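You operate a simulated robot arm through the tools that you are given. There is no shell and no other tool. Be economical: measure what you need, move in short steps, check, and stop when the job is done.

You run a simulated two-armed robot. Do the job below in one go: nothing can be reset, and whatever is moved stays where it is left.

## Task
Pick up the small brown carton from the top of the workbench with one hand, pass it to the other hand and put it on the top of the large crate. Set down upright: small brown carton.

The check looks at the end state, three seconds after you hand in, the way a careful person would. Anything else that was tipped, shoved, dropped, spilled or broken makes it a failure.

## Robot
Two 6-joint arms with two-finger parallel grippers on one trunk, on a base that drives. Base frame: it is fixed to the floor where the robot stands at the start and does not move with it; the origin is under the middle of the robot, x ahead of it, y to its left, z up; the surface under the hand at the start is at about z = 85. Readings come in cm, degrees, newtons and seconds.
The left shoulder is at the start at [-10.7, 17.7, 71], the right one opposite. With the tool pointing down near the work surface each hand reaches from about 10 to 66 cm from the robot's upright axis, wherever it stands, measured 20 degrees to its own side. Places, roughly: top of the large crate [350, -30, 60]. Payload 1.57 kg a hand.
The TCP of each hand is the grasp point between the finger pads, 3 cm short of the fingertips. In the tool frame z runs along the fingers and y along their closing line. The gripper opens to 8 cm. The fingers are 1.7 cm wide and 1.2 cm thick; the gripper's body (4 by 8.2 cm) begins 8 cm behind the TCP.
Orientation is that of the tool frame in the base frame, as a unit quaternion [x, y, z, w]. With the fingers straight down and closing along the base's y, the tool's x points along the base's -x, its y along +y and its z along -z.

## Interface
- The arms move only by the tool drive_tool. It takes "left_steps", "right_steps" or both (then of equal length, played together; a hand with none holds still); each is text: rows parted by semicolons, each of 7 numbers parted by spaces: the shift along the tool's x, y, z in units of 50 mm (1.0 is 50 mm), then the turn, a rotation vector about the tool's x, y, z in units of 6 degrees (1.0 is 6 degrees), then the finger opening in cm, from 0 to 8. In form: tx ty tz wx wy wz claw; .... A call has 1 to 8 rows; each row shifts and turns the commanded pose from where the row before left it, along the tool's axes as they then stand. A call with a number of a shift or a turn outside -1 to 1 is refused whole. Rows are played at 5 a second. More than 5 cm and 8.6 degrees between two rows, or a gripper value outside its range, and nothing of the call is played. A pose out of reach is approached as far as the arm can. The call stops where the force on the tool passes 40 N (or 10 N more than at its start, if that is more) or the arm is blocked; 0.2 s more then pass. The fingers move at their own pace (about 7.2 cm/s each) and stop on an object; they squeeze with about 36 N. The grip force told is the motor's: it shows also when the fingers shut on nothing. Time passes only in rows, and 0.2 s behind the last, so rows that do not move let the fingers close. It gives the time, the measured TCP pose, the force on the tool (base axes), the opening and the grip force at its end, in the units of the frame above (readings bear some noise), with the torque about the TCP (base axes, N m) and any sound that the robot's microphone picked up.
- Cameras (640 x 400 px; columns grow to the right, rows downward): "scene" is now at [5.47, -1.66, 145.24]; the picture's right is [-0.18, -0.98, 0.00], its down [-0.54, 0.10, -0.84] and it looks along [0.82, -0.15, -0.55] (base axes); focal length 247 px, centre (320, 200). "left" rides on the left gripper at [7.2, 0.7, -12.2] in its tool frame; the picture's right is [-0.09, 1.00, 0.00], its down [-0.84, -0.08, -0.54] and it looks along [-0.54, -0.05, 0.84] (tool axes); focal length 238 px, centre (320, 200). "right" rides on the right gripper at [7.2, -0.7, -12.2] in its tool frame; the picture's right is [0.09, 1.00, 0.00], its down [-0.84, 0.08, -0.54] and it looks along [-0.54, 0.05, 0.84] (tool axes); focal length 238 px, centre (320, 200). There is no depth. A picture from a camera that has moved, and an enlarged one, comes with that camera's place and axes in the base frame and with its lens.
- grab_frame(camera): a new picture of that camera. It takes no simulated time.
- move_column(by): slides the trunk up (or, below 0, down) by that many cm; the arms and the scene camera ride with it, the base frame stays. It gives what a move gives, with no picture.
- drive_base(legs): drives the robot by 1 to 6 legs, each [ahead, left, turn to the left] in cm, cm and degrees, along the robot's own axes; the way and the turn of a leg run together, so that a leg with both is an arc; at most 150 cm and 180 degrees a leg. The arms and the cameras ride along, it lands a little off, and it stops where it bumps. It gives what a move gives.
- aim_head(pan, tilt): turns the head with the scene camera to pan (to the left, within 143 degrees either way) and tilt (down, from -29 to 69), counted from straight ahead of the robot. It gives what a move gives.
- inspect(camera, box): a new picture of the part [left, top, right, bottom] of that camera's present view, enlarged. It takes no simulated time.
- job_done(): hands the job in; it is judged then, once.

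Work in short steps. Places have to be worked out from the pictures, the camera data and where the tool is seen: move nearer, look again, correct. Check each grasp and each placing, and mend what went wrong. You have 120 turns and 100 pictures in all, those below and enlarged ones among them. Open the grippers and draw the arms clear of the work before you hand the job in, unless the task says otherwise; then end with one line.

The tools are called after ">>>" as name(argument=value, ...) on one line, values as JSON. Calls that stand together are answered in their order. drive_tool: Moves the arms, as the interface text tells. Its arguments: {"type":"object","properties":{"left_steps":{"type":"string"},"right_steps":{"type":"string"}},"required":[]} The other tools are called the same way: move_column (by) slides the trunk up or down; drive_base (legs) drives the base; aim_head (pan, tilt) turns the head that bears the scene camera; grab_frame (camera) takes a picture; inspect (camera, box) takes an enlarged picture of a part of a camera's view; job_done () hands the job in.

At the start:

```text
time: 0.0
left_tool_pos: [44.83, 17.75, 105.0]
left_tool_rot: [0.0, 1.0, 0.0, 0.0]
left_ft_force: [-0.6, 0.0, 0.4]
left_moment: [0.0, 0.01, 0.01]
left_width: 8.02
left_finger_force: 0.0
right_tool_pos: [44.52, -26.36, 110.36]
right_tool_rot: [0.0, 1.0, 0.0, 0.0]
right_ft_force: [0.7, -0.7, 0.2]
right_moment: [0.03, 0.0, 0.0]
right_width: 8.01
right_finger_force: 0.0
trunk travel left (down, up): [-15.0, 17.8]
robot x, y, heading: [-0.09, 0.15, -0.2]
head pan, tilt: [-10.3, 33.3]
```

scene: 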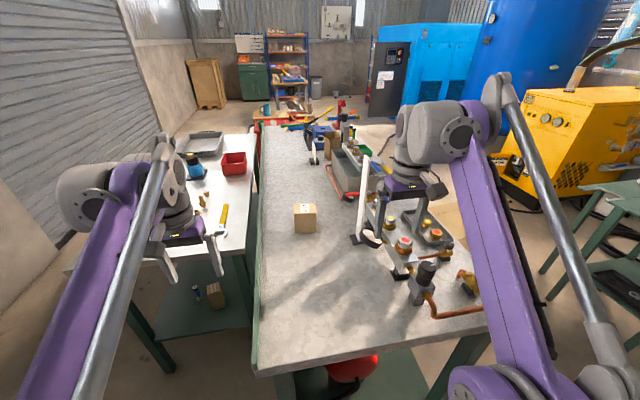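
right: 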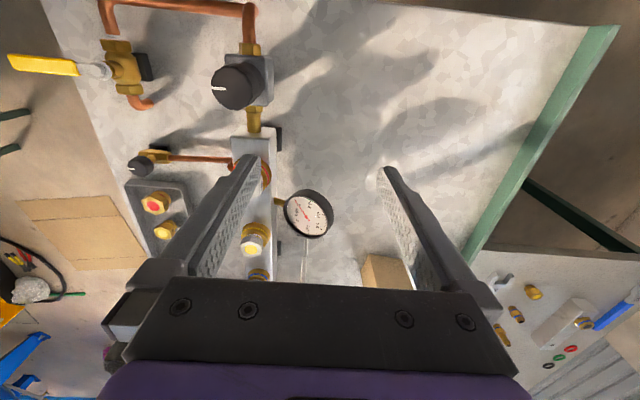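
left: 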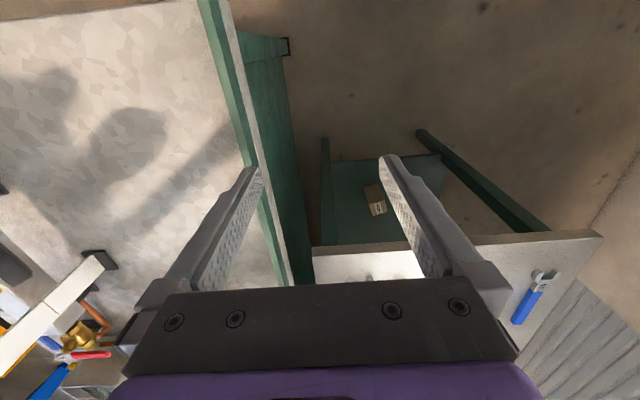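

I judge the carton to be near [78, -9, 85]. I'll enlarge the view of it and of the far area where the crate should be.

>>> inspect(camera="scene", box=[255, 170, 355, 250])

>>> inspect(camera="scene", box=[160, 30, 400, 180])

```text
5.00 times, centred on (305, 210) of scene
camera zoom: at [5.47, -1.66, 145.24], right [-0.18, -0.98, 0.0], down [-0.54, 0.1, -0.84], along [0.82, -0.15, -0.55], focal length 1236 px, centre (395, 150)
```

zoom: 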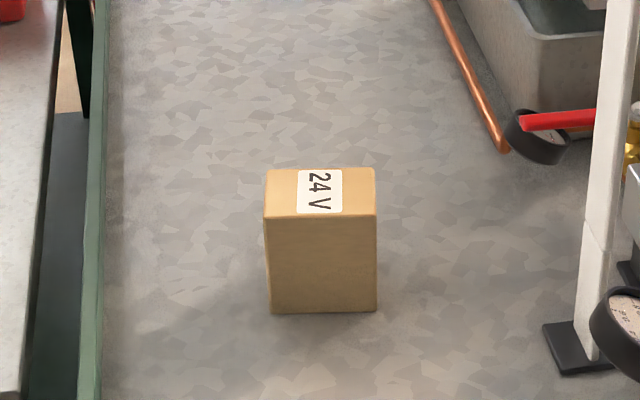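

```text
2.67 times, centred on (280, 105) of scene
camera zoom: at [5.47, -1.66, 145.24], right [-0.18, -0.98, 0.0], down [-0.54, 0.1, -0.84], along [0.82, -0.15, -0.55], focal length 660 px, centre (427, 453)
```

zoom: 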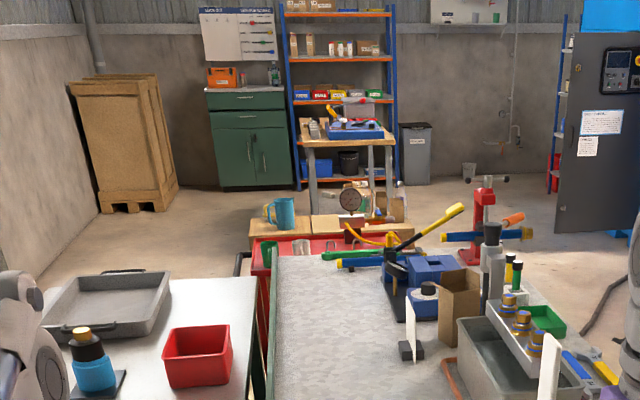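

The carton is about 7.9 wide (y), 6.3 deep (x) and 8.7 high at roughly [78, -9.5], so it can only be gripped across its depth. Before planning the reach and route, I'll look around for the crate, the floor ways and what's close to the base.

>>> aim_head(pan=0, tilt=65)

>>> grab_frame(camera="scene")

>>> aim_head(pan=70, tilt=35)

>>> grab_frame(camera="scene")

>>> aim_head(pan=-70, tilt=35)

>>> grab_frame(camera="scene")

```text
time: 1.0
left_tool_pos: [44.75, 17.72, 105.05]
left_tool_rot: [0.0, 1.0, 0.0, 0.0]
left_ft_force: [0.1, -0.1, -0.3]
left_moment: [0.0, 0.0, 0.03]
left_width: 8.0
left_finger_force: 0.1
right_tool_pos: [44.56, -26.43, 110.44]
right_tool_rot: [0.0, 1.0, 0.0, 0.001]
right_ft_force: [0.9, 0.1, 0.5]
right_moment: [-0.01, 0.03, 0.03]
right_width: 8.02
right_finger_force: 0.1
trunk travel left (down, up): [-15.0, 17.8]
robot x, y, heading: [0.07, 0.05, 0.1]
head pan, tilt: [0.0, 65.0]
```

```text
94 pictures are left
camera scene: at [2.79, -0.06, 140.99], right [0.0, -1.0, 0.0], down [-0.91, 0.0, -0.42], along [0.42, 0.0, -0.91], focal length 247 px, centre (320, 200)
```

scene: 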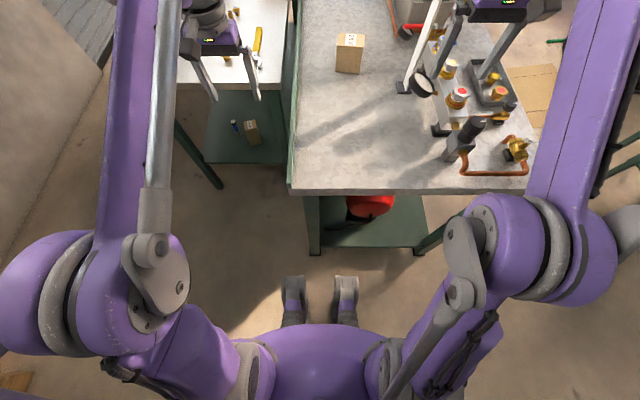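

```text
time: 2.4
left_tool_pos: [44.8, 17.8, 104.92]
left_tool_rot: [0.0, 1.0, 0.0, 0.0]
left_ft_force: [0.3, 0.8, -0.6]
left_moment: [0.02, 0.01, 0.01]
left_width: 8.03
left_finger_force: 0.0
right_tool_pos: [44.64, -26.33, 110.53]
right_tool_rot: [0.0, 1.0, 0.0, 0.0]
right_ft_force: [-0.3, 0.0, 0.1]
right_moment: [-0.01, 0.01, -0.02]
right_width: 7.99
right_finger_force: 0.1
trunk travel left (down, up): [-15.0, 17.8]
robot x, y, heading: [0.12, -0.29, 0.2]
head pan, tilt: [70.0, 35.0]
```

```text
93 pictures are left
camera scene: at [-0.27, 8.21, 144.97], right [0.94, -0.34, 0.0], down [-0.2, -0.54, -0.82], along [0.28, 0.77, -0.57], focal length 247 px, centre (320, 200)
```

scene: 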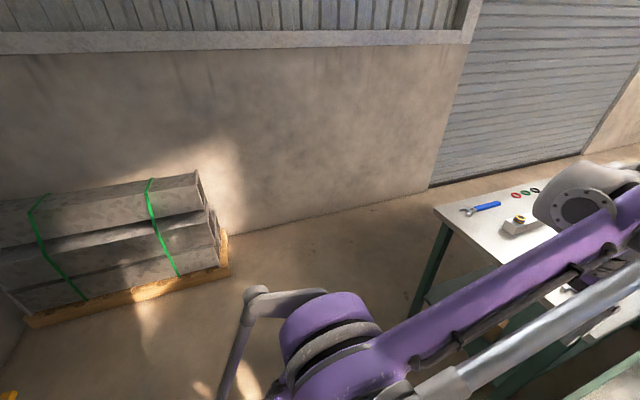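

```text
time: 4.6
left_tool_pos: [44.8, 17.84, 104.99]
left_tool_rot: [0.0, 1.0, 0.0, 0.0]
left_ft_force: [-0.6, -0.3, -0.4]
left_moment: [0.0, -0.01, -0.01]
left_width: 8.03
left_finger_force: 0.2
right_tool_pos: [44.51, -26.38, 110.43]
right_tool_rot: [0.0, 1.0, 0.0, 0.0]
right_ft_force: [0.5, -0.5, 0.2]
right_moment: [0.02, 0.02, -0.03]
right_width: 7.99
right_finger_force: 0.1
trunk travel left (down, up): [-15.0, 17.8]
robot x, y, heading: [0.16, 0.5, 0.0]
head pan, tilt: [-70.0, 35.0]
```

```text
92 pictures are left
camera scene: at [-0.27, -8.33, 144.97], right [-0.94, -0.34, 0.0], down [-0.2, 0.54, -0.82], along [0.28, -0.77, -0.57], focal length 247 px, centre (320, 200)
```

scene: 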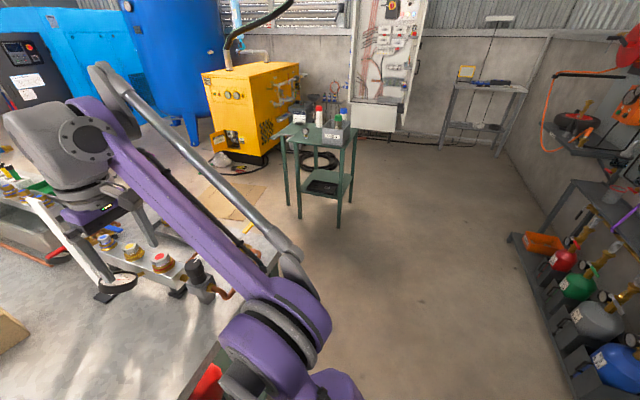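

The bench runs from x≈31 and its left edge is at y≈8, with free floor left of it up to the second table at x≈67. From straight ahead the carton is too far, so I'll go beside the bench. First I shift left and turn to face it.

>>> drive_base(legs=[[0, 33, 0], [0, 0, -90]])

>>> aim_head(pan=40, tilt=50)

>>> grab_frame(camera="scene")

```text
time: 11.9
left_tool_pos: [17.82, -11.99, 105.05]
left_tool_rot: [0.707, 0.707, 0.001, 0.0]
left_ft_force: [-0.7, -0.1, -0.8]
left_moment: [0.03, -0.02, 0.02]
left_width: 8.01
left_finger_force: 0.1
right_tool_pos: [-26.32, -11.7, 110.53]
right_tool_rot: [0.707, 0.707, 0.001, 0.001]
right_ft_force: [-0.6, -0.1, 0.1]
right_moment: [0.01, -0.01, 0.01]
right_width: 8.0
right_finger_force: 0.1
trunk travel left (down, up): [-15.0, 17.8]
robot x, y, heading: [0.1, 32.88, -89.9]
head pan, tilt: [-70.0, 35.0]
```

```text
time: 13.8
left_tool_pos: [17.69, -11.84, 105.01]
left_tool_rot: [0.707, 0.707, 0.0, -0.001]
left_ft_force: [-0.8, -1.1, 0.0]
left_moment: [0.0, 0.01, 0.01]
left_width: 7.99
left_finger_force: 0.0
right_tool_pos: [-26.29, -11.62, 110.44]
right_tool_rot: [0.707, 0.707, 0.0, 0.0]
right_ft_force: [0.6, -0.1, -0.3]
right_moment: [0.01, 0.01, -0.03]
right_width: 8.01
right_finger_force: 0.0
trunk travel left (down, up): [-15.0, 17.8]
robot x, y, heading: [-0.3, 33.04, -90.2]
head pan, tilt: [40.0, 50.0]
```

```text
91 pictures are left
camera scene: at [4.97, 30.23, 142.8], right [-0.77, -0.64, 0.0], down [-0.49, 0.59, -0.64], along [0.41, -0.49, -0.77], focal length 247 px, centre (320, 200)
```

scene: 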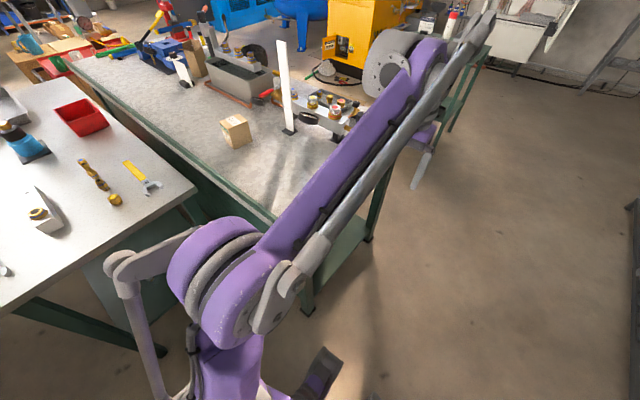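

The elbow lever triangulates to about 25 cm left at z≈123, so the left side clears the second table if I stop near x=36. I slide left (base +x) now.

>>> drive_base(legs=[[0, 36, 0]])

>>> grab_frame(camera="scene")

>>> grab_frame(camera="left")

```text
time: 17.5
left_tool_pos: [54.12, -11.83, 105.07]
left_tool_rot: [0.707, 0.707, 0.001, 0.0]
left_ft_force: [0.0, 0.8, -0.5]
left_moment: [-0.02, -0.03, -0.02]
left_width: 8.01
left_finger_force: 0.1
right_tool_pos: [10.05, -11.61, 110.59]
right_tool_rot: [0.708, 0.707, 0.0, -0.001]
right_ft_force: [-0.3, 0.0, 0.2]
right_moment: [0.01, 0.0, -0.01]
right_width: 8.02
right_finger_force: 0.1
trunk travel left (down, up): [-15.0, 17.8]
robot x, y, heading: [36.87, 33.01, -89.8]
head pan, tilt: [40.0, 50.0]
```

```text
90 pictures are left
camera scene: at [41.32, 30.21, 142.8], right [-0.77, -0.64, 0.0], down [-0.49, 0.59, -0.64], along [0.41, -0.49, -0.77], focal length 247 px, centre (320, 200)
```

scene: 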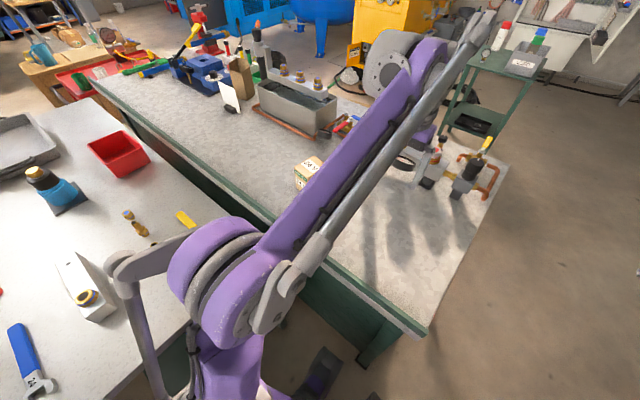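

```text
89 pictures are left
camera left: at [54.86, -4.56, 117.19], right [1.0, -0.09, 0.0], down [-0.08, -0.84, 0.54], along [-0.05, -0.54, -0.84], focal length 238 px, centre (320, 200)
```

left: 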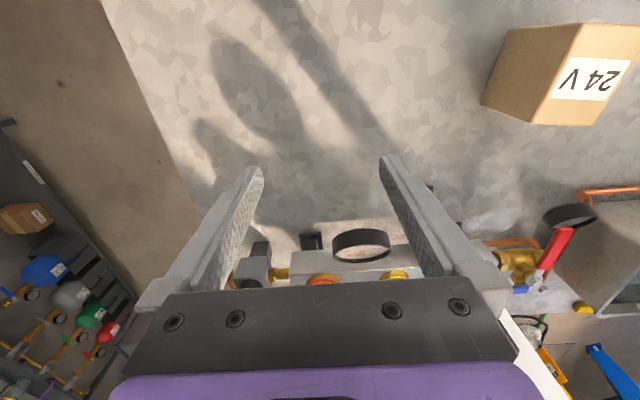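

The wrist view puts the carton at about [78.5, -8.9], base to z≈94.5, turned about -6°. I'll turn the left hand to that yaw and tilt it 42° forward in place, then translate.

>>> drive_tool(left_steps="0 0 0 0 0 1 8; 0 0 0 0 -1 0 8; 0 0 0 0 -1 0 8; 0 0 0 0 -1 0 8; 0 0 0 0 -1 0 8; 0 0 0 0 -1 0 8; 0 0 0 0 -1 0 8; 0 0 0 0 -1 0 8")

```text
time: 19.3
left_tool_pos: [54.08, -11.98, 105.15]
left_tool_rot: [0.695, 0.623, -0.267, 0.24]
left_ft_force: [-0.1, 0.0, -0.6]
left_moment: [0.01, 0.03, -0.02]
left_width: 7.99
left_finger_force: 0.0
right_tool_pos: [9.84, -11.56, 110.52]
right_tool_rot: [0.707, 0.707, 0.001, 0.0]
right_ft_force: [0.9, -1.6, 0.1]
right_moment: [0.04, -0.03, 0.01]
right_width: 8.0
right_finger_force: 0.0
trunk travel left (down, up): [-15.0, 17.8]
robot x, y, heading: [36.71, 32.82, -90.2]
head pan, tilt: [40.0, 50.0]
```

Axes check out (yaw -6.2°, tilt 42°). I go to the pre-grasp 11 cm back along the approach line.

>>> drive_tool(left_steps="0.45 0.683 -0.101 0 0 0 8; 0.45 0.683 -0.101 0 0 0 8; 0.45 0.683 -0.101 0 0 0 8; 0.45 0.683 -0.101 0 0 0 8; 0.45 0.683 -0.101 0 0 0 8; 0.45 0.683 -0.101 0 0 0 8; 0.45 0.683 -0.101 0 0 0 8; 0 0 0 0 0 0 8")

>>> grab_frame(camera="left")

>>> grab_frame(camera="scene")

```text
time: 21.1
left_tool_pos: [79.6, -0.22, 97.24]
left_tool_rot: [0.694, 0.624, -0.266, 0.24]
left_ft_force: [0.0, 0.3, -0.9]
left_moment: [0.02, 0.04, 0.0]
left_width: 8.0
left_finger_force: 0.2
right_tool_pos: [9.96, -11.68, 110.44]
right_tool_rot: [0.707, 0.707, 0.0, 0.0]
right_ft_force: [-0.5, -0.1, 0.7]
right_moment: [0.03, 0.01, 0.02]
right_width: 8.03
right_finger_force: 0.1
trunk travel left (down, up): [-15.0, 17.8]
robot x, y, heading: [36.6, 32.57, -90.1]
head pan, tilt: [40.0, 50.0]
```

```text
88 pictures are left
camera left: at [81.64, 13.23, 101.4], right [0.98, -0.17, 0.06], down [-0.1, -0.25, 0.96], along [-0.15, -0.95, -0.26], focal length 238 px, centre (320, 200)
```

left: 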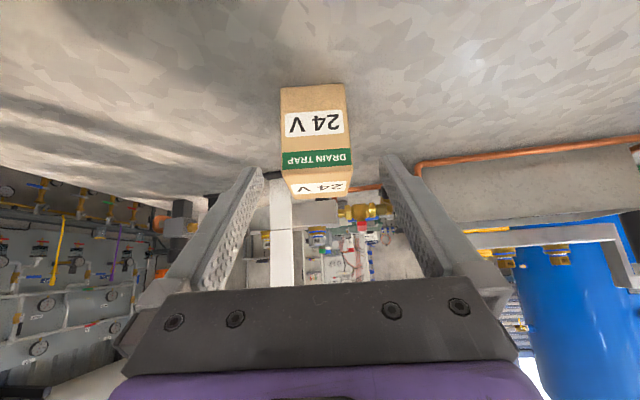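

```text
87 pictures are left
camera scene: at [41.25, 30.22, 142.8], right [-0.77, -0.64, 0.0], down [-0.49, 0.59, -0.64], along [0.41, -0.49, -0.77], focal length 247 px, centre (320, 200)
```

scene: 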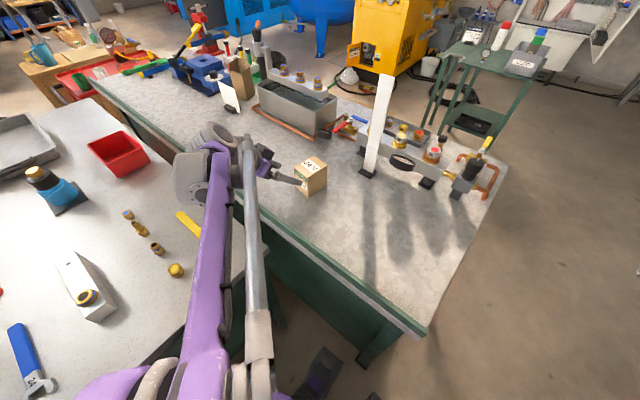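

The near face reads from (75.65,-5.05) to (81.4,-5.9): depth ~5.9, yaw ≈ -8°. I correct the yaw by 2°, centre, and advance along the fingers to grasp height z≈89.

>>> drive_tool(left_steps="-0.07 -0.13 0 0.245 0 0.272 8; 0 0 0.57 0 0 0 8; 0 0 0.57 0 0 0 8; 0 0 0.57 0 0 0 8; 0 0 0.57 0 0 0 8; 0 0 0 0 0 0 8")

>>> grab_frame(camera="left")

>>> inspect(camera="scene", box=[220, 130, 340, 205])

```text
time: 22.5
left_tool_pos: [77.61, -8.1, 88.75]
left_tool_rot: [0.707, 0.61, -0.271, 0.234]
left_ft_force: [0.1, 0.9, 0.0]
left_moment: [0.0, 0.02, -0.03]
left_width: 7.99
left_finger_force: 0.1
right_tool_pos: [9.86, -11.63, 110.4]
right_tool_rot: [0.707, 0.707, 0.0, 0.001]
right_ft_force: [-0.1, -0.3, 0.2]
right_moment: [0.0, 0.0, 0.0]
right_width: 7.97
right_finger_force: 0.1
trunk travel left (down, up): [-15.0, 17.8]
robot x, y, heading: [36.33, 33.05, -90.2]
head pan, tilt: [40.0, 50.0]
```

```text
86 pictures are left
camera left: at [80.37, 5.3, 92.94], right [0.98, -0.21, 0.06], down [-0.11, -0.25, 0.96], along [-0.19, -0.95, -0.26], focal length 238 px, centre (320, 200)
```

left: 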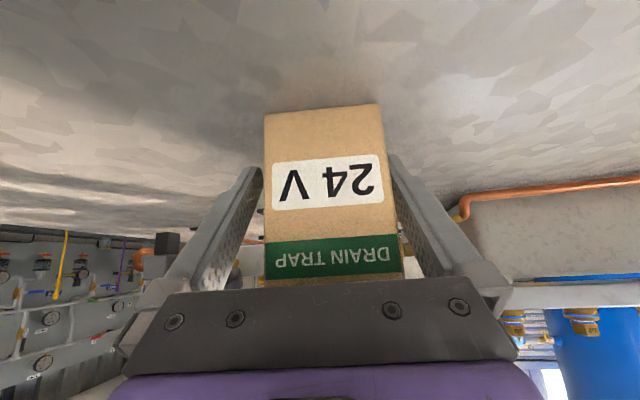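

```text
5.33 times, centred on (280, 168) of scene
camera zoom: at [41.29, 30.24, 142.8], right [-0.77, -0.64, 0.0], down [-0.49, 0.59, -0.64], along [0.41, -0.49, -0.77], focal length 1319 px, centre (533, 373)
```

zoom: 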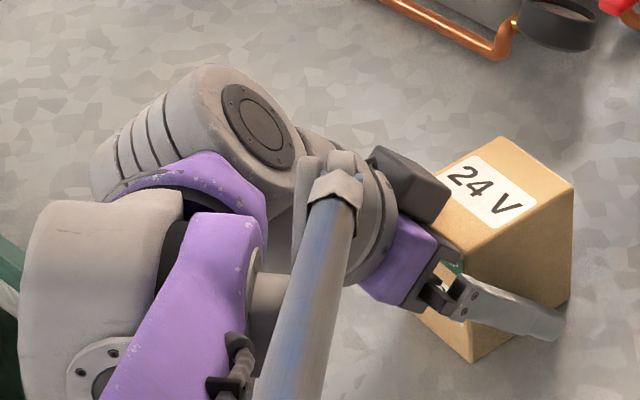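

The fingers straddle the carton; it sits about 0.4 cm toward +x of the centre. I nudge that and close.

>>> drive_tool(left_steps="0 0.09 0 0 0 0 8; 0 0 0 0 0 0 5; 0 0 0 0 0 0 4; 0 0 0 0 0 0 4; 0 0 0 0 0 0 4")

>>> grab_frame(camera="left")

```text
time: 23.7
left_tool_pos: [78.11, -8.21, 88.84]
left_tool_rot: [0.706, 0.612, -0.27, 0.235]
left_ft_force: [0.7, 0.6, -0.1]
left_moment: [-0.01, -0.09, 0.04]
left_width: 6.19
left_finger_force: 35.4
right_tool_pos: [9.96, -11.7, 110.44]
right_tool_rot: [0.707, 0.707, 0.0, 0.0]
right_ft_force: [0.3, 0.1, -0.2]
right_moment: [0.02, -0.01, 0.03]
right_width: 8.01
right_finger_force: 0.1
trunk travel left (down, up): [-15.0, 17.8]
robot x, y, heading: [36.4, 32.92, -89.8]
head pan, tilt: [40.0, 50.0]
```

```text
84 pictures are left
camera left: at [80.84, 5.2, 92.98], right [0.98, -0.21, 0.06], down [-0.11, -0.25, 0.96], along [-0.19, -0.95, -0.26], focal length 238 px, centre (320, 200)
```

left: 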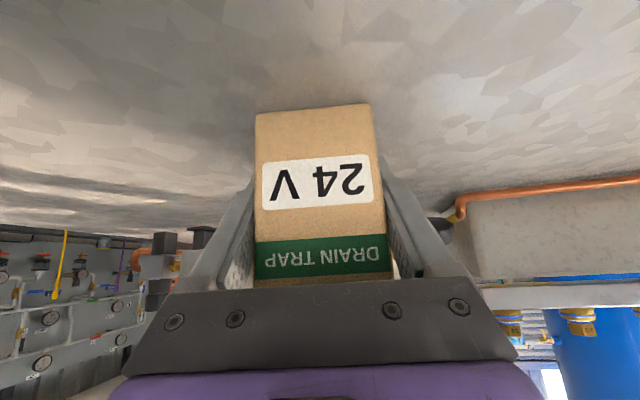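

Gripped at 6.2 cm with 35 N. I lift straight up.

>>> drive_tool(left_steps="-0.2 0 -0.22 0 0 0 4; -0.335 0 -0.371 0 0 0 4; -0.67 0 -0.742 0 0 0 4; -0.67 0 -0.742 0 0 0 4; -0.67 0 -0.742 0 0 0 4; 0 0 0 0 0 0 4")

>>> grab_frame(camera="left")

>>> grab_frame(camera="scene")

```text
time: 25.1
left_tool_pos: [78.1, -8.49, 107.85]
left_tool_rot: [0.706, 0.611, -0.271, 0.234]
left_ft_force: [-0.9, 0.3, -4.1]
left_moment: [0.01, 0.01, -0.03]
left_width: 6.18
left_finger_force: 36.5
right_tool_pos: [10.02, -11.65, 110.39]
right_tool_rot: [0.707, 0.707, 0.0, 0.001]
right_ft_force: [-0.1, 0.1, 0.4]
right_moment: [-0.02, -0.02, -0.01]
right_width: 8.02
right_finger_force: 0.0
trunk travel left (down, up): [-15.0, 17.8]
robot x, y, heading: [36.12, 32.56, -89.8]
head pan, tilt: [40.0, 50.0]
```

```text
83 pictures are left
camera left: at [80.82, 4.97, 112.03], right [0.98, -0.21, 0.06], down [-0.11, -0.25, 0.96], along [-0.19, -0.95, -0.26], focal length 238 px, centre (320, 200)
```

left: 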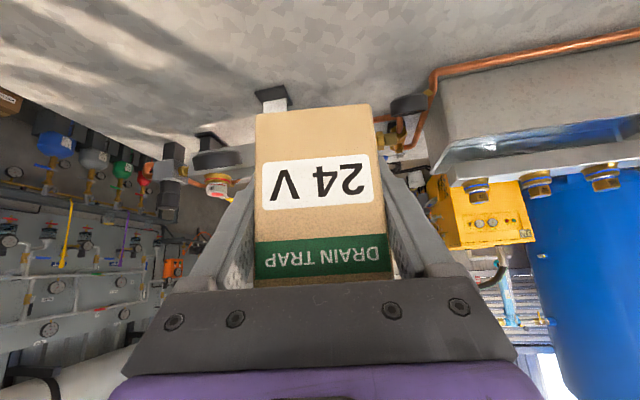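

```text
82 pictures are left
camera scene: at [41.34, 30.18, 142.79], right [-0.77, -0.64, 0.0], down [-0.49, 0.59, -0.64], along [0.41, -0.49, -0.77], focal length 247 px, centre (320, 200)
```

scene: 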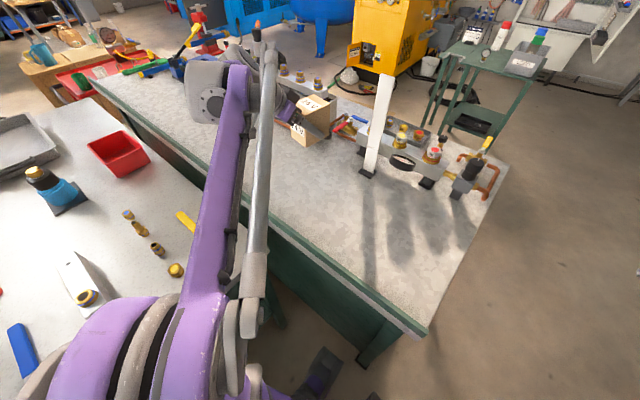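

Firmly held, ~0.4 kg. I bring the left hand with the carton in front of the robot's centre, and raise and yaw the right hand to match the carton.

>>> drive_tool(left_steps="-0.0925 -0.91 0.152 0 0 0 4; -0.0925 -0.91 0.152 0 0 0 4; -0.0925 -0.91 0.152 0 0 0 4; -0.0925 -0.91 0.152 0 0 0 4; -0.0925 -0.91 0.152 0 0 0 4; -0.0925 -0.91 0.152 0 0 0 4; -0.0925 -0.91 0.152 0 0 0 4; 0 0 0 0 0 0 4", right_steps="0 0 -1 0 0 0.69 8; 0 0 -1 0 0 0.69 8; 0 0 0 0 0 0 8; 0 0 0 0 0 0 8; 0 0 0 0 0 0 8; 0 0 0 0 0 0 8; 0 0 0 0 0 0 8; 0 0 0 0 0 0 8")

>>> aim_head(pan=0, tilt=40)

>>> grab_frame(camera="scene")

>>> grab_frame(camera="right")

```text
time: 26.9
left_tool_pos: [45.63, -9.76, 106.07]
left_tool_rot: [0.706, 0.611, -0.27, 0.235]
left_ft_force: [0.4, 0.5, -5.0]
left_moment: [0.02, -0.01, 0.02]
left_width: 6.2
left_finger_force: 36.5
right_tool_pos: [10.66, -7.96, 115.99]
right_tool_rot: [0.756, 0.654, 0.0, 0.0]
right_ft_force: [0.2, -0.5, -0.9]
right_moment: [0.01, 0.02, -0.02]
right_width: 7.99
right_finger_force: 0.0
right hand out of reach, approached as far as the arm can: row 1, 2
trunk travel left (down, up): [-15.0, 17.8]
robot x, y, heading: [36.24, 32.88, -89.9]
head pan, tilt: [40.0, 50.0]
```

```text
time: 28.0
left_tool_pos: [45.6, -9.83, 105.96]
left_tool_rot: [0.706, 0.611, -0.271, 0.234]
left_ft_force: [-0.6, -0.4, -4.6]
left_moment: [0.02, 0.01, 0.01]
left_width: 6.16
left_finger_force: 36.2
right_tool_pos: [10.73, -8.1, 115.88]
right_tool_rot: [0.757, 0.654, 0.0, 0.0]
right_ft_force: [0.0, -0.4, 0.4]
right_moment: [0.02, 0.04, 0.0]
right_width: 7.98
right_finger_force: 0.0
trunk travel left (down, up): [-15.0, 17.8]
robot x, y, heading: [36.34, 32.62, -90.1]
head pan, tilt: [0.0, 40.0]
```

```text
81 pictures are left
camera scene: at [36.36, 27.58, 144.21], right [-1.0, 0.0, 0.0], down [0.0, 0.64, -0.77], along [0.0, -0.77, -0.64], focal length 247 px, centre (320, 200)
```

scene: 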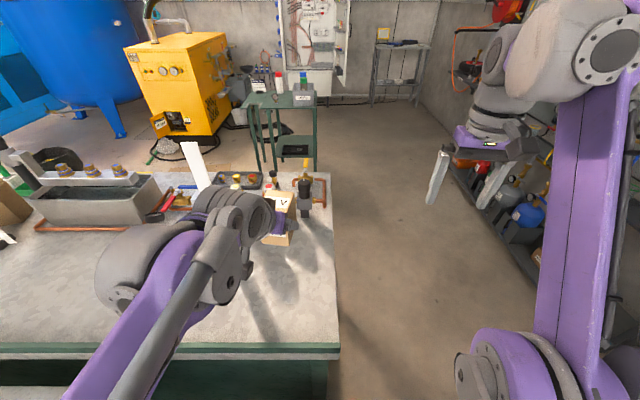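

```text
80 pictures are left
camera right: at [11.05, -0.84, 128.13], right [1.0, -0.05, 0.0], down [-0.04, -0.84, 0.54], along [-0.03, -0.54, -0.84], focal length 238 px, centre (320, 200)
```

right: 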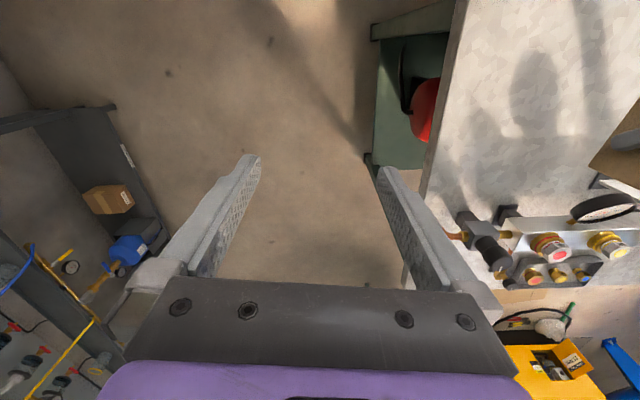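

The right hand can't go higher than ~116 vertically, so I lower the left hand with the carton 8 cm and the right a bit, then read.

>>> drive_tool(left_steps="0.535 0 0.594 0 0 0 4; 0.535 0 0.594 0 0 0 4; 0 0 0 0 0 0 4", right_steps="0 0 1 0 0 0 8; 0 0 1 0 0 0 8; 0 0 0 0 0 0 8")

```text
time: 28.8
left_tool_pos: [45.7, -9.77, 97.89]
left_tool_rot: [0.705, 0.612, -0.271, 0.235]
left_ft_force: [0.1, -0.3, -3.5]
left_moment: [0.04, -0.02, -0.03]
left_width: 6.18
left_finger_force: 36.1
right_tool_pos: [10.76, -7.93, 106.03]
right_tool_rot: [0.757, 0.654, 0.0, -0.001]
right_ft_force: [0.3, 0.7, -0.6]
right_moment: [0.0, -0.01, 0.0]
right_width: 7.99
right_finger_force: 0.0
trunk travel left (down, up): [-15.0, 17.8]
robot x, y, heading: [36.66, 33.17, -89.9]
head pan, tilt: [0.0, 40.0]
```

Now the right hand moves over the carton's far half, staying 4 cm above its top, while the left shifts 4.7 cm toward the centre.

>>> drive_tool(left_steps="0 -0.47 0 0 0 0 4; 0 -0.47 0 0 0 0 4; 0 0 0 0 0 0 4; 0 0 0 0 0 0 4; 0 0 0 0 0 0 4; 0 0 0 0 0 0 4; 0 0 0 0 0 0 4; 0 0 0 0 0 0 4", right_steps="0.1 0 -1 0 0 0 8; 0 0.863 0 0 0 0 8; 0 0.863 0 0 0 0 8; 0 0.863 0 0 0 0 8; 0 0.863 0 0 0 0 8; 0 0.863 0 0 0 0 8; 0 0.863 0 0 0 0 8; 0 0.863 0 0 0 0 8")

>>> grab_frame(camera="scene")

>>> grab_frame(camera="right")

```text
refused: row 1 steps farther than a row can; nothing moved
```

```text
79 pictures are left
camera scene: at [36.37, 27.63, 144.22], right [-1.0, 0.0, 0.0], down [0.0, 0.64, -0.77], along [0.0, -0.77, -0.64], focal length 247 px, centre (320, 200)
```

scene: 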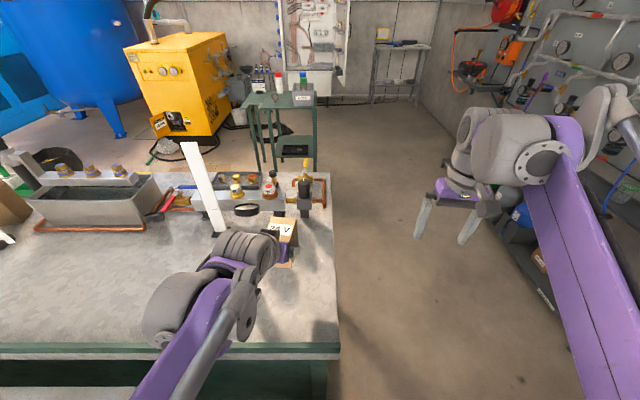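

```text
78 pictures are left
camera right: at [11.02, -0.64, 118.2], right [1.0, -0.05, 0.0], down [-0.04, -0.84, 0.54], along [-0.03, -0.54, -0.84], focal length 238 px, centre (320, 200)
```

right: 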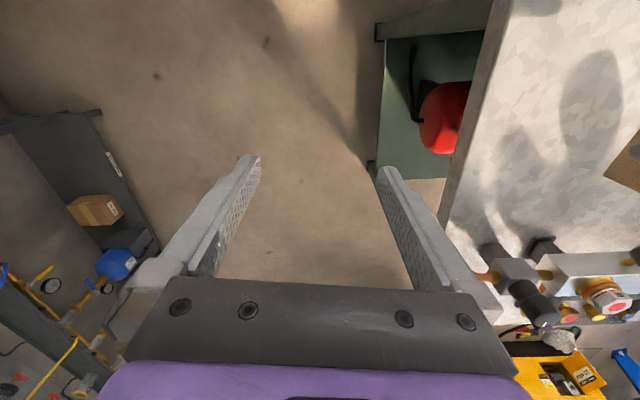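

The first row was slightly too long; same move with that row trimmed.

>>> drive_tool(left_steps="0 -0.47 0 0 0 0 4; 0 -0.47 0 0 0 0 4; 0 0 0 0 0 0 4; 0 0 0 0 0 0 4; 0 0 0 0 0 0 4; 0 0 0 0 0 0 4; 0 0 0 0 0 0 4; 0 0 0 0 0 0 4", right_steps="0.1 0 -0.97 0 0 0 8; 0 0.863 0 0 0 0 8; 0 0.863 0 0 0 0 8; 0 0.863 0 0 0 0 8; 0 0.863 0 0 0 0 8; 0 0.863 0 0 0 0 8; 0 0.863 0 0 0 0 8; 0 0.863 0 0 0 0 8")

>>> grab_frame(camera="scene")

>>> grab_frame(camera="right")

```text
time: 30.6
left_tool_pos: [41.22, -8.9, 98.04]
left_tool_rot: [0.706, 0.611, -0.271, 0.234]
left_ft_force: [-0.1, -0.6, -3.8]
left_moment: [0.03, -0.02, 0.0]
left_width: 6.18
left_finger_force: 35.8
right_tool_pos: [40.33, -11.01, 110.31]
right_tool_rot: [0.757, 0.654, 0.0, 0.0]
right_ft_force: [1.0, -0.5, 0.2]
right_moment: [0.02, 0.01, -0.01]
right_width: 8.01
right_finger_force: 0.1
right hand out of reach, approached as far as the arm can: row 8
trunk travel left (down, up): [-15.0, 17.8]
robot x, y, heading: [36.27, 33.32, -90.0]
head pan, tilt: [0.0, 40.0]
```

```text
77 pictures are left
camera scene: at [36.41, 27.66, 144.22], right [-1.0, 0.0, 0.0], down [0.0, 0.64, -0.77], along [0.0, -0.77, -0.64], focal length 247 px, centre (320, 200)
```

scene: 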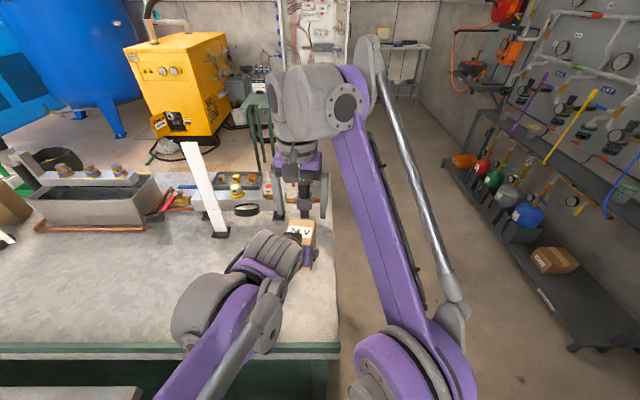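

```text
76 pictures are left
camera right: at [40.64, -3.84, 122.53], right [1.0, -0.05, 0.0], down [-0.04, -0.84, 0.54], along [-0.03, -0.54, -0.84], focal length 238 px, centre (320, 200)
```

right: 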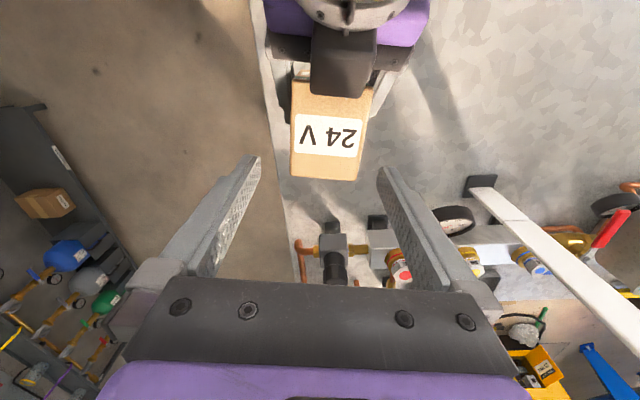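

The top edge reads where I predicted it (far edge ≈(40.6,-14)). I shift the right hand about 0.5 cm in x and y to line up, then descend to z≈101.5, its tips staying above the left fingertips.

>>> drive_tool(right_steps="-0.106 0.107 0.1 0 0 0 8; 0 0 0.42 0 0 0 8; 0 0 0.42 0 0 0 8; 0 0 0.41 0 0 0 8; 0 0 0.41 0 0 0 8; 0 0 0 0 0 0 8")

>>> grab_frame(camera="right")

>>> inspect(camera="scene", box=[240, 160, 360, 280])

```text
time: 32.0
left_tool_pos: [41.18, -8.86, 98.04]
left_tool_rot: [0.706, 0.611, -0.27, 0.234]
left_ft_force: [0.7, 0.0, -3.7]
left_moment: [-0.01, -0.02, 0.01]
left_width: 6.18
left_finger_force: 36.0
right_tool_pos: [40.77, -11.6, 101.56]
right_tool_rot: [0.757, 0.654, -0.001, 0.0]
right_ft_force: [0.8, 0.4, -0.1]
right_moment: [0.04, 0.01, 0.01]
right_width: 7.99
right_finger_force: 0.0
trunk travel left (down, up): [-15.0, 17.8]
robot x, y, heading: [36.67, 32.77, -90.0]
head pan, tilt: [0.0, 40.0]
```

```text
75 pictures are left
camera right: at [41.05, -4.51, 113.63], right [1.0, -0.05, 0.0], down [-0.04, -0.84, 0.54], along [-0.03, -0.54, -0.84], focal length 238 px, centre (320, 200)
```

right: 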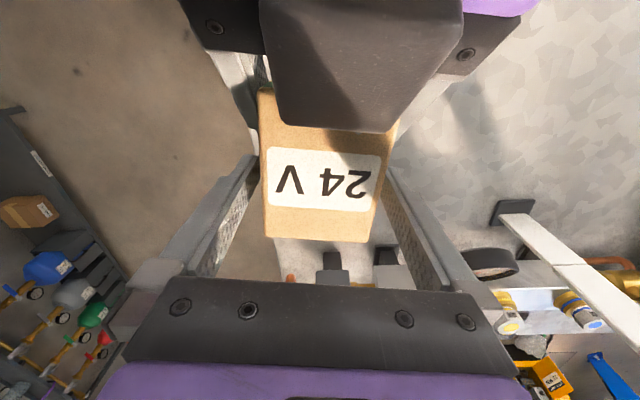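

```text
3.33 times, centred on (300, 220) of scene
camera zoom: at [36.35, 27.6, 144.21], right [-1.0, 0.0, 0.0], down [0.0, 0.64, -0.77], along [0.0, -0.77, -0.64], focal length 824 px, centre (387, 133)
```

zoom: 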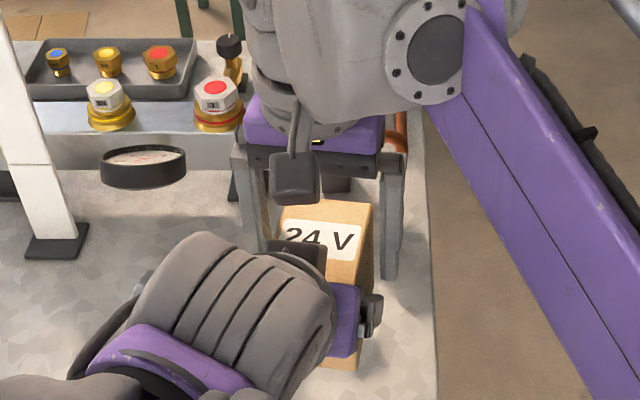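

The carton sits centred between the right fingers with no contact force. I close the right hand.

>>> drive_tool(right_steps="0 0 0 0 0 0 5; 0 0 0 0 0 0 4; 0 0 0 0 0 0 4; 0 0 0 0 0 0 4; 0 0 0 0 0 0 4")

```text
time: 33.2
left_tool_pos: [41.18, -9.02, 98.06]
left_tool_rot: [0.705, 0.612, -0.271, 0.234]
left_ft_force: [4.8, -2.3, 1.0]
left_moment: [0.18, 0.24, 0.04]
left_width: 6.18
left_finger_force: 35.7
right_tool_pos: [40.75, -11.62, 101.44]
right_tool_rot: [0.756, 0.654, 0.0, 0.0]
right_ft_force: [-6.2, 1.3, -0.8]
right_moment: [-0.17, -0.01, 0.13]
right_width: 6.18
right_finger_force: 36.2
trunk travel left (down, up): [-15.0, 17.8]
robot x, y, heading: [36.5, 32.89, -90.2]
head pan, tilt: [0.0, 40.0]
```

Both hands hold it at 6.18 cm with small internal force. I open the left and back it out along its fingers.

>>> drive_tool(left_steps="0 0 0 0 0 0 8; 0 0 0 0 0 0 8; 0 0 0 0 0 0 8; 0 0 -0.5 0 0 0 8; 0 0 -0.8 0 0 0 8; 0 0 -0.8 0 0 0 8")

>>> grab_frame(camera="left")

>>> grab_frame(camera="right")

```text
time: 34.6
left_tool_pos: [42.34, -1.8, 105.9]
left_tool_rot: [0.705, 0.611, -0.272, 0.235]
left_ft_force: [-0.6, -0.1, 1.0]
left_moment: [0.02, -0.01, -0.02]
left_width: 7.97
left_finger_force: 0.1
right_tool_pos: [40.71, -11.71, 101.41]
right_tool_rot: [0.757, 0.654, -0.001, 0.0]
right_ft_force: [0.6, 0.2, 0.1]
right_moment: [-0.1, 0.01, -0.01]
right_width: 6.19
right_finger_force: 35.9
trunk travel left (down, up): [-15.0, 17.8]
robot x, y, heading: [36.36, 32.69, -90.0]
head pan, tilt: [0.0, 40.0]
```

```text
73 pictures are left
camera left: at [44.85, 11.59, 110.15], right [0.98, -0.21, 0.06], down [-0.11, -0.25, 0.96], along [-0.19, -0.95, -0.26], focal length 238 px, centre (320, 200)
```

left: 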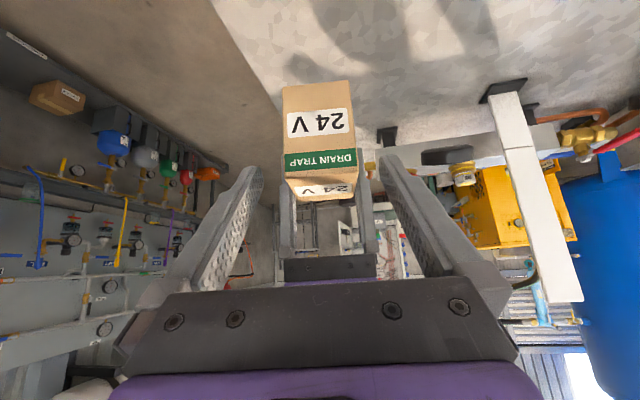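

```text
72 pictures are left
camera right: at [41.08, -4.47, 113.66], right [1.0, -0.05, 0.0], down [-0.04, -0.84, 0.54], along [-0.03, -0.54, -0.84], focal length 238 px, centre (320, 200)
```

right: 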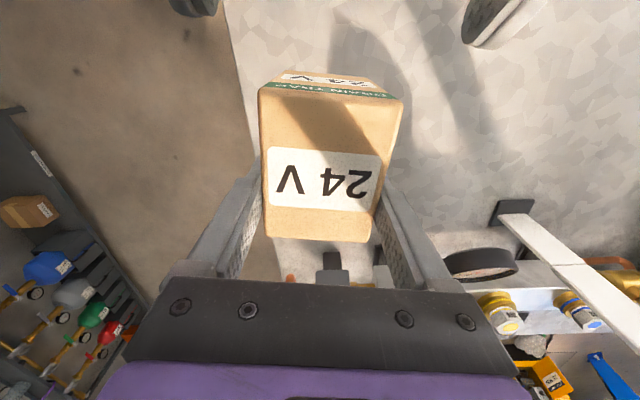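

Handover succeeded. I draw the left hand back and to its side, and carry the right with the carton to its own side.

>>> drive_tool(left_steps="0 0 -0.8 0 0 0 8; 0 0.8 0 0 0 0 8; 0 0.8 0 0 0 0 8; 0 0.8 0 0 0 0 8; 0 0 0 0 1 0 8; 0 0 0 0 1 0 8; 0 0 0 0 1 0 8; 0 0 0 0 1 0 8", right_steps="0 0 -0.5 0 0 0 4; 0 0 -0.5 0 0 0 4; 0 -0.9 0 0 0 0 4; 0 -0.9 0 0 0 0 4; 0 -0.9 0 0 0 0 4; 0 -0.9 0 0 0 0 4; 0 -0.9 0 0 0 0 4; 0 -0.9 0 0 0 0 4")

>>> drive_tool(left_steps="0 0 0 0 1 0 8; 0 0 0 0 1 0 8; 0 0 0 0 1 0 8", right_steps="0 0 0 0 0 -0.69 4; 0 0 0 0 0 -0.69 4; 0 0 0 0 0 0 4")

>>> grab_frame(camera="scene")

```text
time: 36.4
left_tool_pos: [54.33, -1.13, 108.91]
left_tool_rot: [0.747, 0.647, -0.117, 0.102]
left_ft_force: [0.1, 0.1, 0.6]
left_moment: [-0.02, 0.0, 0.03]
left_width: 8.0
left_finger_force: 0.0
right_tool_pos: [13.89, -7.76, 106.41]
right_tool_rot: [0.756, 0.655, 0.0, 0.0]
right_ft_force: [-0.2, -0.3, -5.0]
right_moment: [-0.06, 0.02, 0.02]
right_width: 6.18
right_finger_force: 36.0
trunk travel left (down, up): [-15.0, 17.8]
robot x, y, heading: [36.34, 32.96, -89.9]
head pan, tilt: [0.0, 40.0]
```

```text
time: 37.2
left_tool_pos: [54.36, -0.94, 108.91]
left_tool_rot: [0.755, 0.655, 0.001, -0.001]
left_ft_force: [-0.4, 0.5, -0.3]
left_moment: [-0.02, 0.0, -0.01]
left_width: 7.98
left_finger_force: 0.1
right_tool_pos: [13.83, -7.88, 106.44]
right_tool_rot: [0.707, 0.707, 0.0, 0.0]
right_ft_force: [-0.4, 0.6, -3.6]
right_moment: [-0.05, -0.01, -0.02]
right_width: 6.2
right_finger_force: 36.1
trunk travel left (down, up): [-15.0, 17.8]
robot x, y, heading: [36.26, 33.06, -90.0]
head pan, tilt: [0.0, 40.0]
```

```text
71 pictures are left
camera scene: at [36.33, 27.51, 144.21], right [-1.0, 0.0, 0.0], down [0.0, 0.64, -0.77], along [0.0, -0.77, -0.64], focal length 247 px, centre (320, 200)
```

scene: 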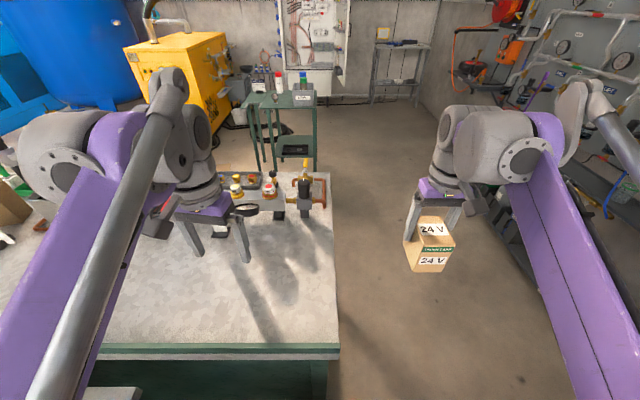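

Carton secure in the right hand. I'll drive right out of the bay, then ahead past the bench front into the aisle on its far side.

>>> drive_base(legs=[[0, -50, 0], [145, 0, 0]])

>>> aim_head(pan=85, tilt=25)

>>> grab_frame(camera="scene")

```text
time: 48.9
left_tool_pos: [3.72, -145.53, 108.9]
left_tool_rot: [0.76, 0.65, 0.0, 0.0]
left_ft_force: [0.1, 0.9, -0.7]
left_moment: [0.01, 0.01, 0.0]
left_width: 8.0
left_finger_force: 0.1
right_tool_pos: [-36.7, -151.76, 106.45]
right_tool_rot: [0.711, 0.703, 0.0, 0.0]
right_ft_force: [-0.5, 0.2, -3.4]
right_moment: [-0.07, -0.03, 0.0]
right_width: 6.19
right_finger_force: 35.9
trunk travel left (down, up): [-15.0, 17.8]
robot x, y, heading: [-13.52, -111.46, -90.7]
head pan, tilt: [0.0, 40.0]
```

```text
time: 50.5
left_tool_pos: [3.75, -145.42, 109.0]
left_tool_rot: [0.759, 0.651, 0.0, 0.001]
left_ft_force: [-0.6, 1.3, 0.1]
left_moment: [0.03, -0.02, -0.02]
left_width: 8.0
left_finger_force: 0.0
right_tool_pos: [-36.66, -151.63, 106.33]
right_tool_rot: [0.711, 0.703, 0.001, 0.0]
right_ft_force: [-0.6, 0.5, -3.0]
right_moment: [-0.05, -0.01, -0.01]
right_width: 6.19
right_finger_force: 36.5
trunk travel left (down, up): [-15.0, 17.8]
robot x, y, heading: [-13.84, -111.46, -90.5]
head pan, tilt: [85.0, 25.0]
```

```text
70 pictures are left
camera scene: at [-4.7, -109.11, 146.55], right [-0.1, -1.0, 0.0], down [-0.42, 0.04, -0.91], along [0.9, -0.09, -0.42], focal length 247 px, centre (320, 200)
```

scene: 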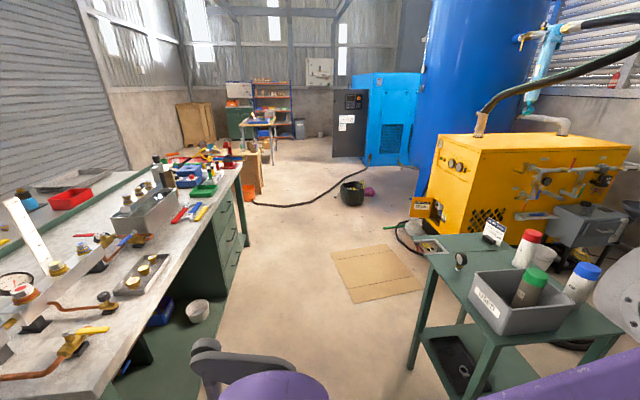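

The aisle is clear between the bench edge (y≈-64) and the cardboard sheet (y≈-138). A hose crosses the floor around x≈295. I turn to face along it and drive up the corridor, then look again.

>>> drive_base(legs=[[0, 0, 90.6], [0, 10, 0], [150, 0, 0], [45, 0, 0]])

>>> aim_head(pan=25, tilt=40)

>>> grab_frame(camera="scene")

```text
time: 65.2
left_tool_pos: [215.12, -84.44, 109.0]
left_tool_rot: [0.074, 0.997, -0.001, 0.0]
left_ft_force: [-0.3, 0.6, 0.2]
left_moment: [0.0, 0.02, -0.02]
left_width: 8.0
left_finger_force: 0.0
right_tool_pos: [221.71, -125.0, 106.34]
right_tool_rot: [0.003, 1.0, 0.0, 0.0]
right_ft_force: [0.0, -0.5, -3.3]
right_moment: [-0.01, -0.07, 0.02]
right_width: 6.19
right_finger_force: 36.6
trunk travel left (down, up): [-15.0, 17.8]
robot x, y, heading: [180.99, -102.61, -0.1]
head pan, tilt: [85.0, 25.0]
```

```text
time: 66.5
left_tool_pos: [215.18, -84.53, 108.93]
left_tool_rot: [0.074, 0.997, 0.0, 0.0]
left_ft_force: [-0.4, 0.1, 0.3]
left_moment: [0.0, -0.03, -0.01]
left_width: 8.02
left_finger_force: 0.1
right_tool_pos: [221.61, -124.92, 106.41]
right_tool_rot: [0.002, 1.0, 0.0, 0.0]
right_ft_force: [-0.1, 1.2, -4.1]
right_moment: [-0.02, -0.05, -0.03]
right_width: 6.2
right_finger_force: 36.5
trunk travel left (down, up): [-15.0, 17.8]
robot x, y, heading: [181.05, -102.14, -0.1]
head pan, tilt: [25.0, 40.0]
```

```text
69 pictures are left
camera scene: at [185.61, -98.84, 144.22], right [0.42, -0.91, 0.0], down [-0.58, -0.27, -0.77], along [0.7, 0.32, -0.64], focal length 247 px, centre (320, 200)
```

scene: 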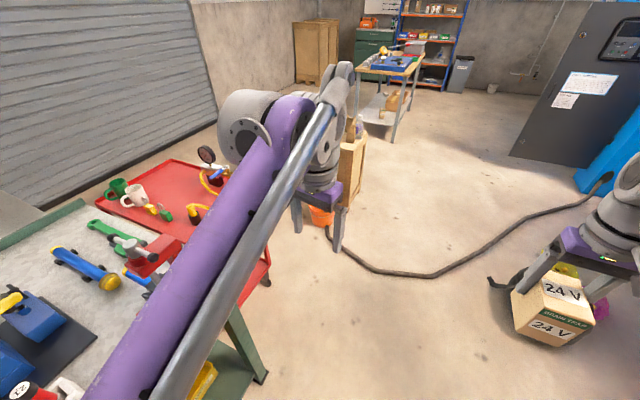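

A hose lies across the aisle between me and the crate (x≈290–300), and I don't want to drive over it. The left side of the room, between the second table and the shutter, is hose-free, so I go back round that way. First I reverse out of the corridor.

>>> drive_base(legs=[[-150, 0, 0], [-45, 0, 0]])

>>> aim_head(pan=120, tilt=30)

>>> grab_frame(camera="scene")

```text
time: 76.2
left_tool_pos: [20.97, -82.81, 108.86]
left_tool_rot: [0.072, 0.997, 0.001, 0.0]
left_ft_force: [-0.4, 0.2, -0.2]
left_moment: [0.0, -0.02, 0.04]
left_width: 8.01
left_finger_force: 0.1
right_tool_pos: [27.73, -123.19, 106.43]
right_tool_rot: [0.0, 1.0, 0.0, 0.0]
right_ft_force: [0.3, 0.1, -3.0]
right_moment: [0.01, -0.08, -0.01]
right_width: 6.17
right_finger_force: 36.0
trunk travel left (down, up): [-15.0, 17.8]
robot x, y, heading: [-12.81, -100.99, 0.2]
head pan, tilt: [25.0, 40.0]
```

```text
time: 77.9
left_tool_pos: [21.0, -82.88, 108.97]
left_tool_rot: [0.071, 0.997, 0.0, 0.0]
left_ft_force: [0.8, -0.6, -0.5]
left_moment: [0.0, 0.02, -0.01]
left_width: 8.03
left_finger_force: 0.1
right_tool_pos: [27.89, -123.21, 106.44]
right_tool_rot: [-0.001, 1.0, 0.0, 0.0]
right_ft_force: [-0.3, -0.5, -3.4]
right_moment: [-0.03, -0.08, 0.0]
right_width: 6.18
right_finger_force: 35.8
trunk travel left (down, up): [-15.0, 17.8]
robot x, y, heading: [-13.01, -101.31, -0.0]
head pan, tilt: [120.0, 30.0]
```

```text
68 pictures are left
camera scene: at [-20.67, -93.21, 145.75], right [0.87, 0.5, 0.0], down [0.25, -0.43, -0.87], along [-0.43, 0.75, -0.5], focal length 247 px, centre (320, 200)
```

scene: 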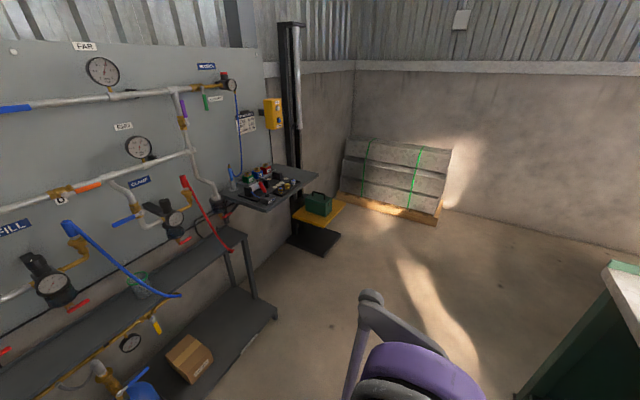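

Behind and left is clear up to the steel bars at about (-19,145). I drive left past the bench front and angle into the left-hand aisle.

>>> drive_base(legs=[[0, 150, 0], [0, 30, 0], [30, 30, 0]])

>>> aim_head(pan=0, tilt=25)

>>> grab_frame(camera="scene")

```text
time: 97.1
left_tool_pos: [53.46, 128.9, 108.89]
left_tool_rot: [0.077, 0.997, 0.0, 0.0]
left_ft_force: [0.6, -0.1, 0.7]
left_moment: [0.01, -0.02, 0.01]
left_width: 8.02
left_finger_force: 0.0
right_tool_pos: [59.65, 88.39, 106.42]
right_tool_rot: [0.006, 1.0, 0.0, 0.001]
right_ft_force: [-0.7, 0.4, -3.9]
right_moment: [0.01, -0.07, 0.02]
right_width: 6.18
right_finger_force: 35.9
trunk travel left (down, up): [-15.0, 17.8]
robot x, y, heading: [19.06, 111.07, -0.6]
head pan, tilt: [120.0, 30.0]
```

```text
time: 99.1
left_tool_pos: [53.43, 128.87, 109.01]
left_tool_rot: [0.079, 0.997, 0.0, 0.0]
left_ft_force: [0.5, 0.1, -0.9]
left_moment: [0.01, 0.01, 0.04]
left_width: 8.01
left_finger_force: 0.0
right_tool_pos: [59.67, 88.27, 106.35]
right_tool_rot: [0.007, 1.0, 0.0, 0.0]
right_ft_force: [0.3, -0.7, -4.0]
right_moment: [0.03, -0.1, -0.02]
right_width: 6.19
right_finger_force: 35.7
trunk travel left (down, up): [-15.0, 17.8]
robot x, y, heading: [19.23, 111.38, -0.6]
head pan, tilt: [0.0, 25.0]
```

```text
67 pictures are left
camera scene: at [25.2, 111.08, 146.55], right [-0.01, -1.0, 0.0], down [-0.42, 0.01, -0.91], along [0.91, -0.01, -0.42], focal length 247 px, centre (320, 200)
```

scene: 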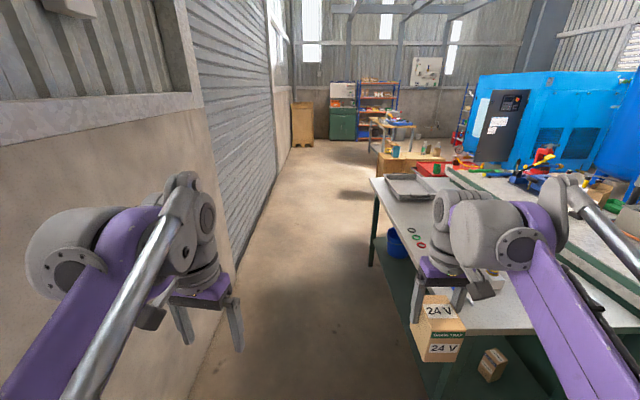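

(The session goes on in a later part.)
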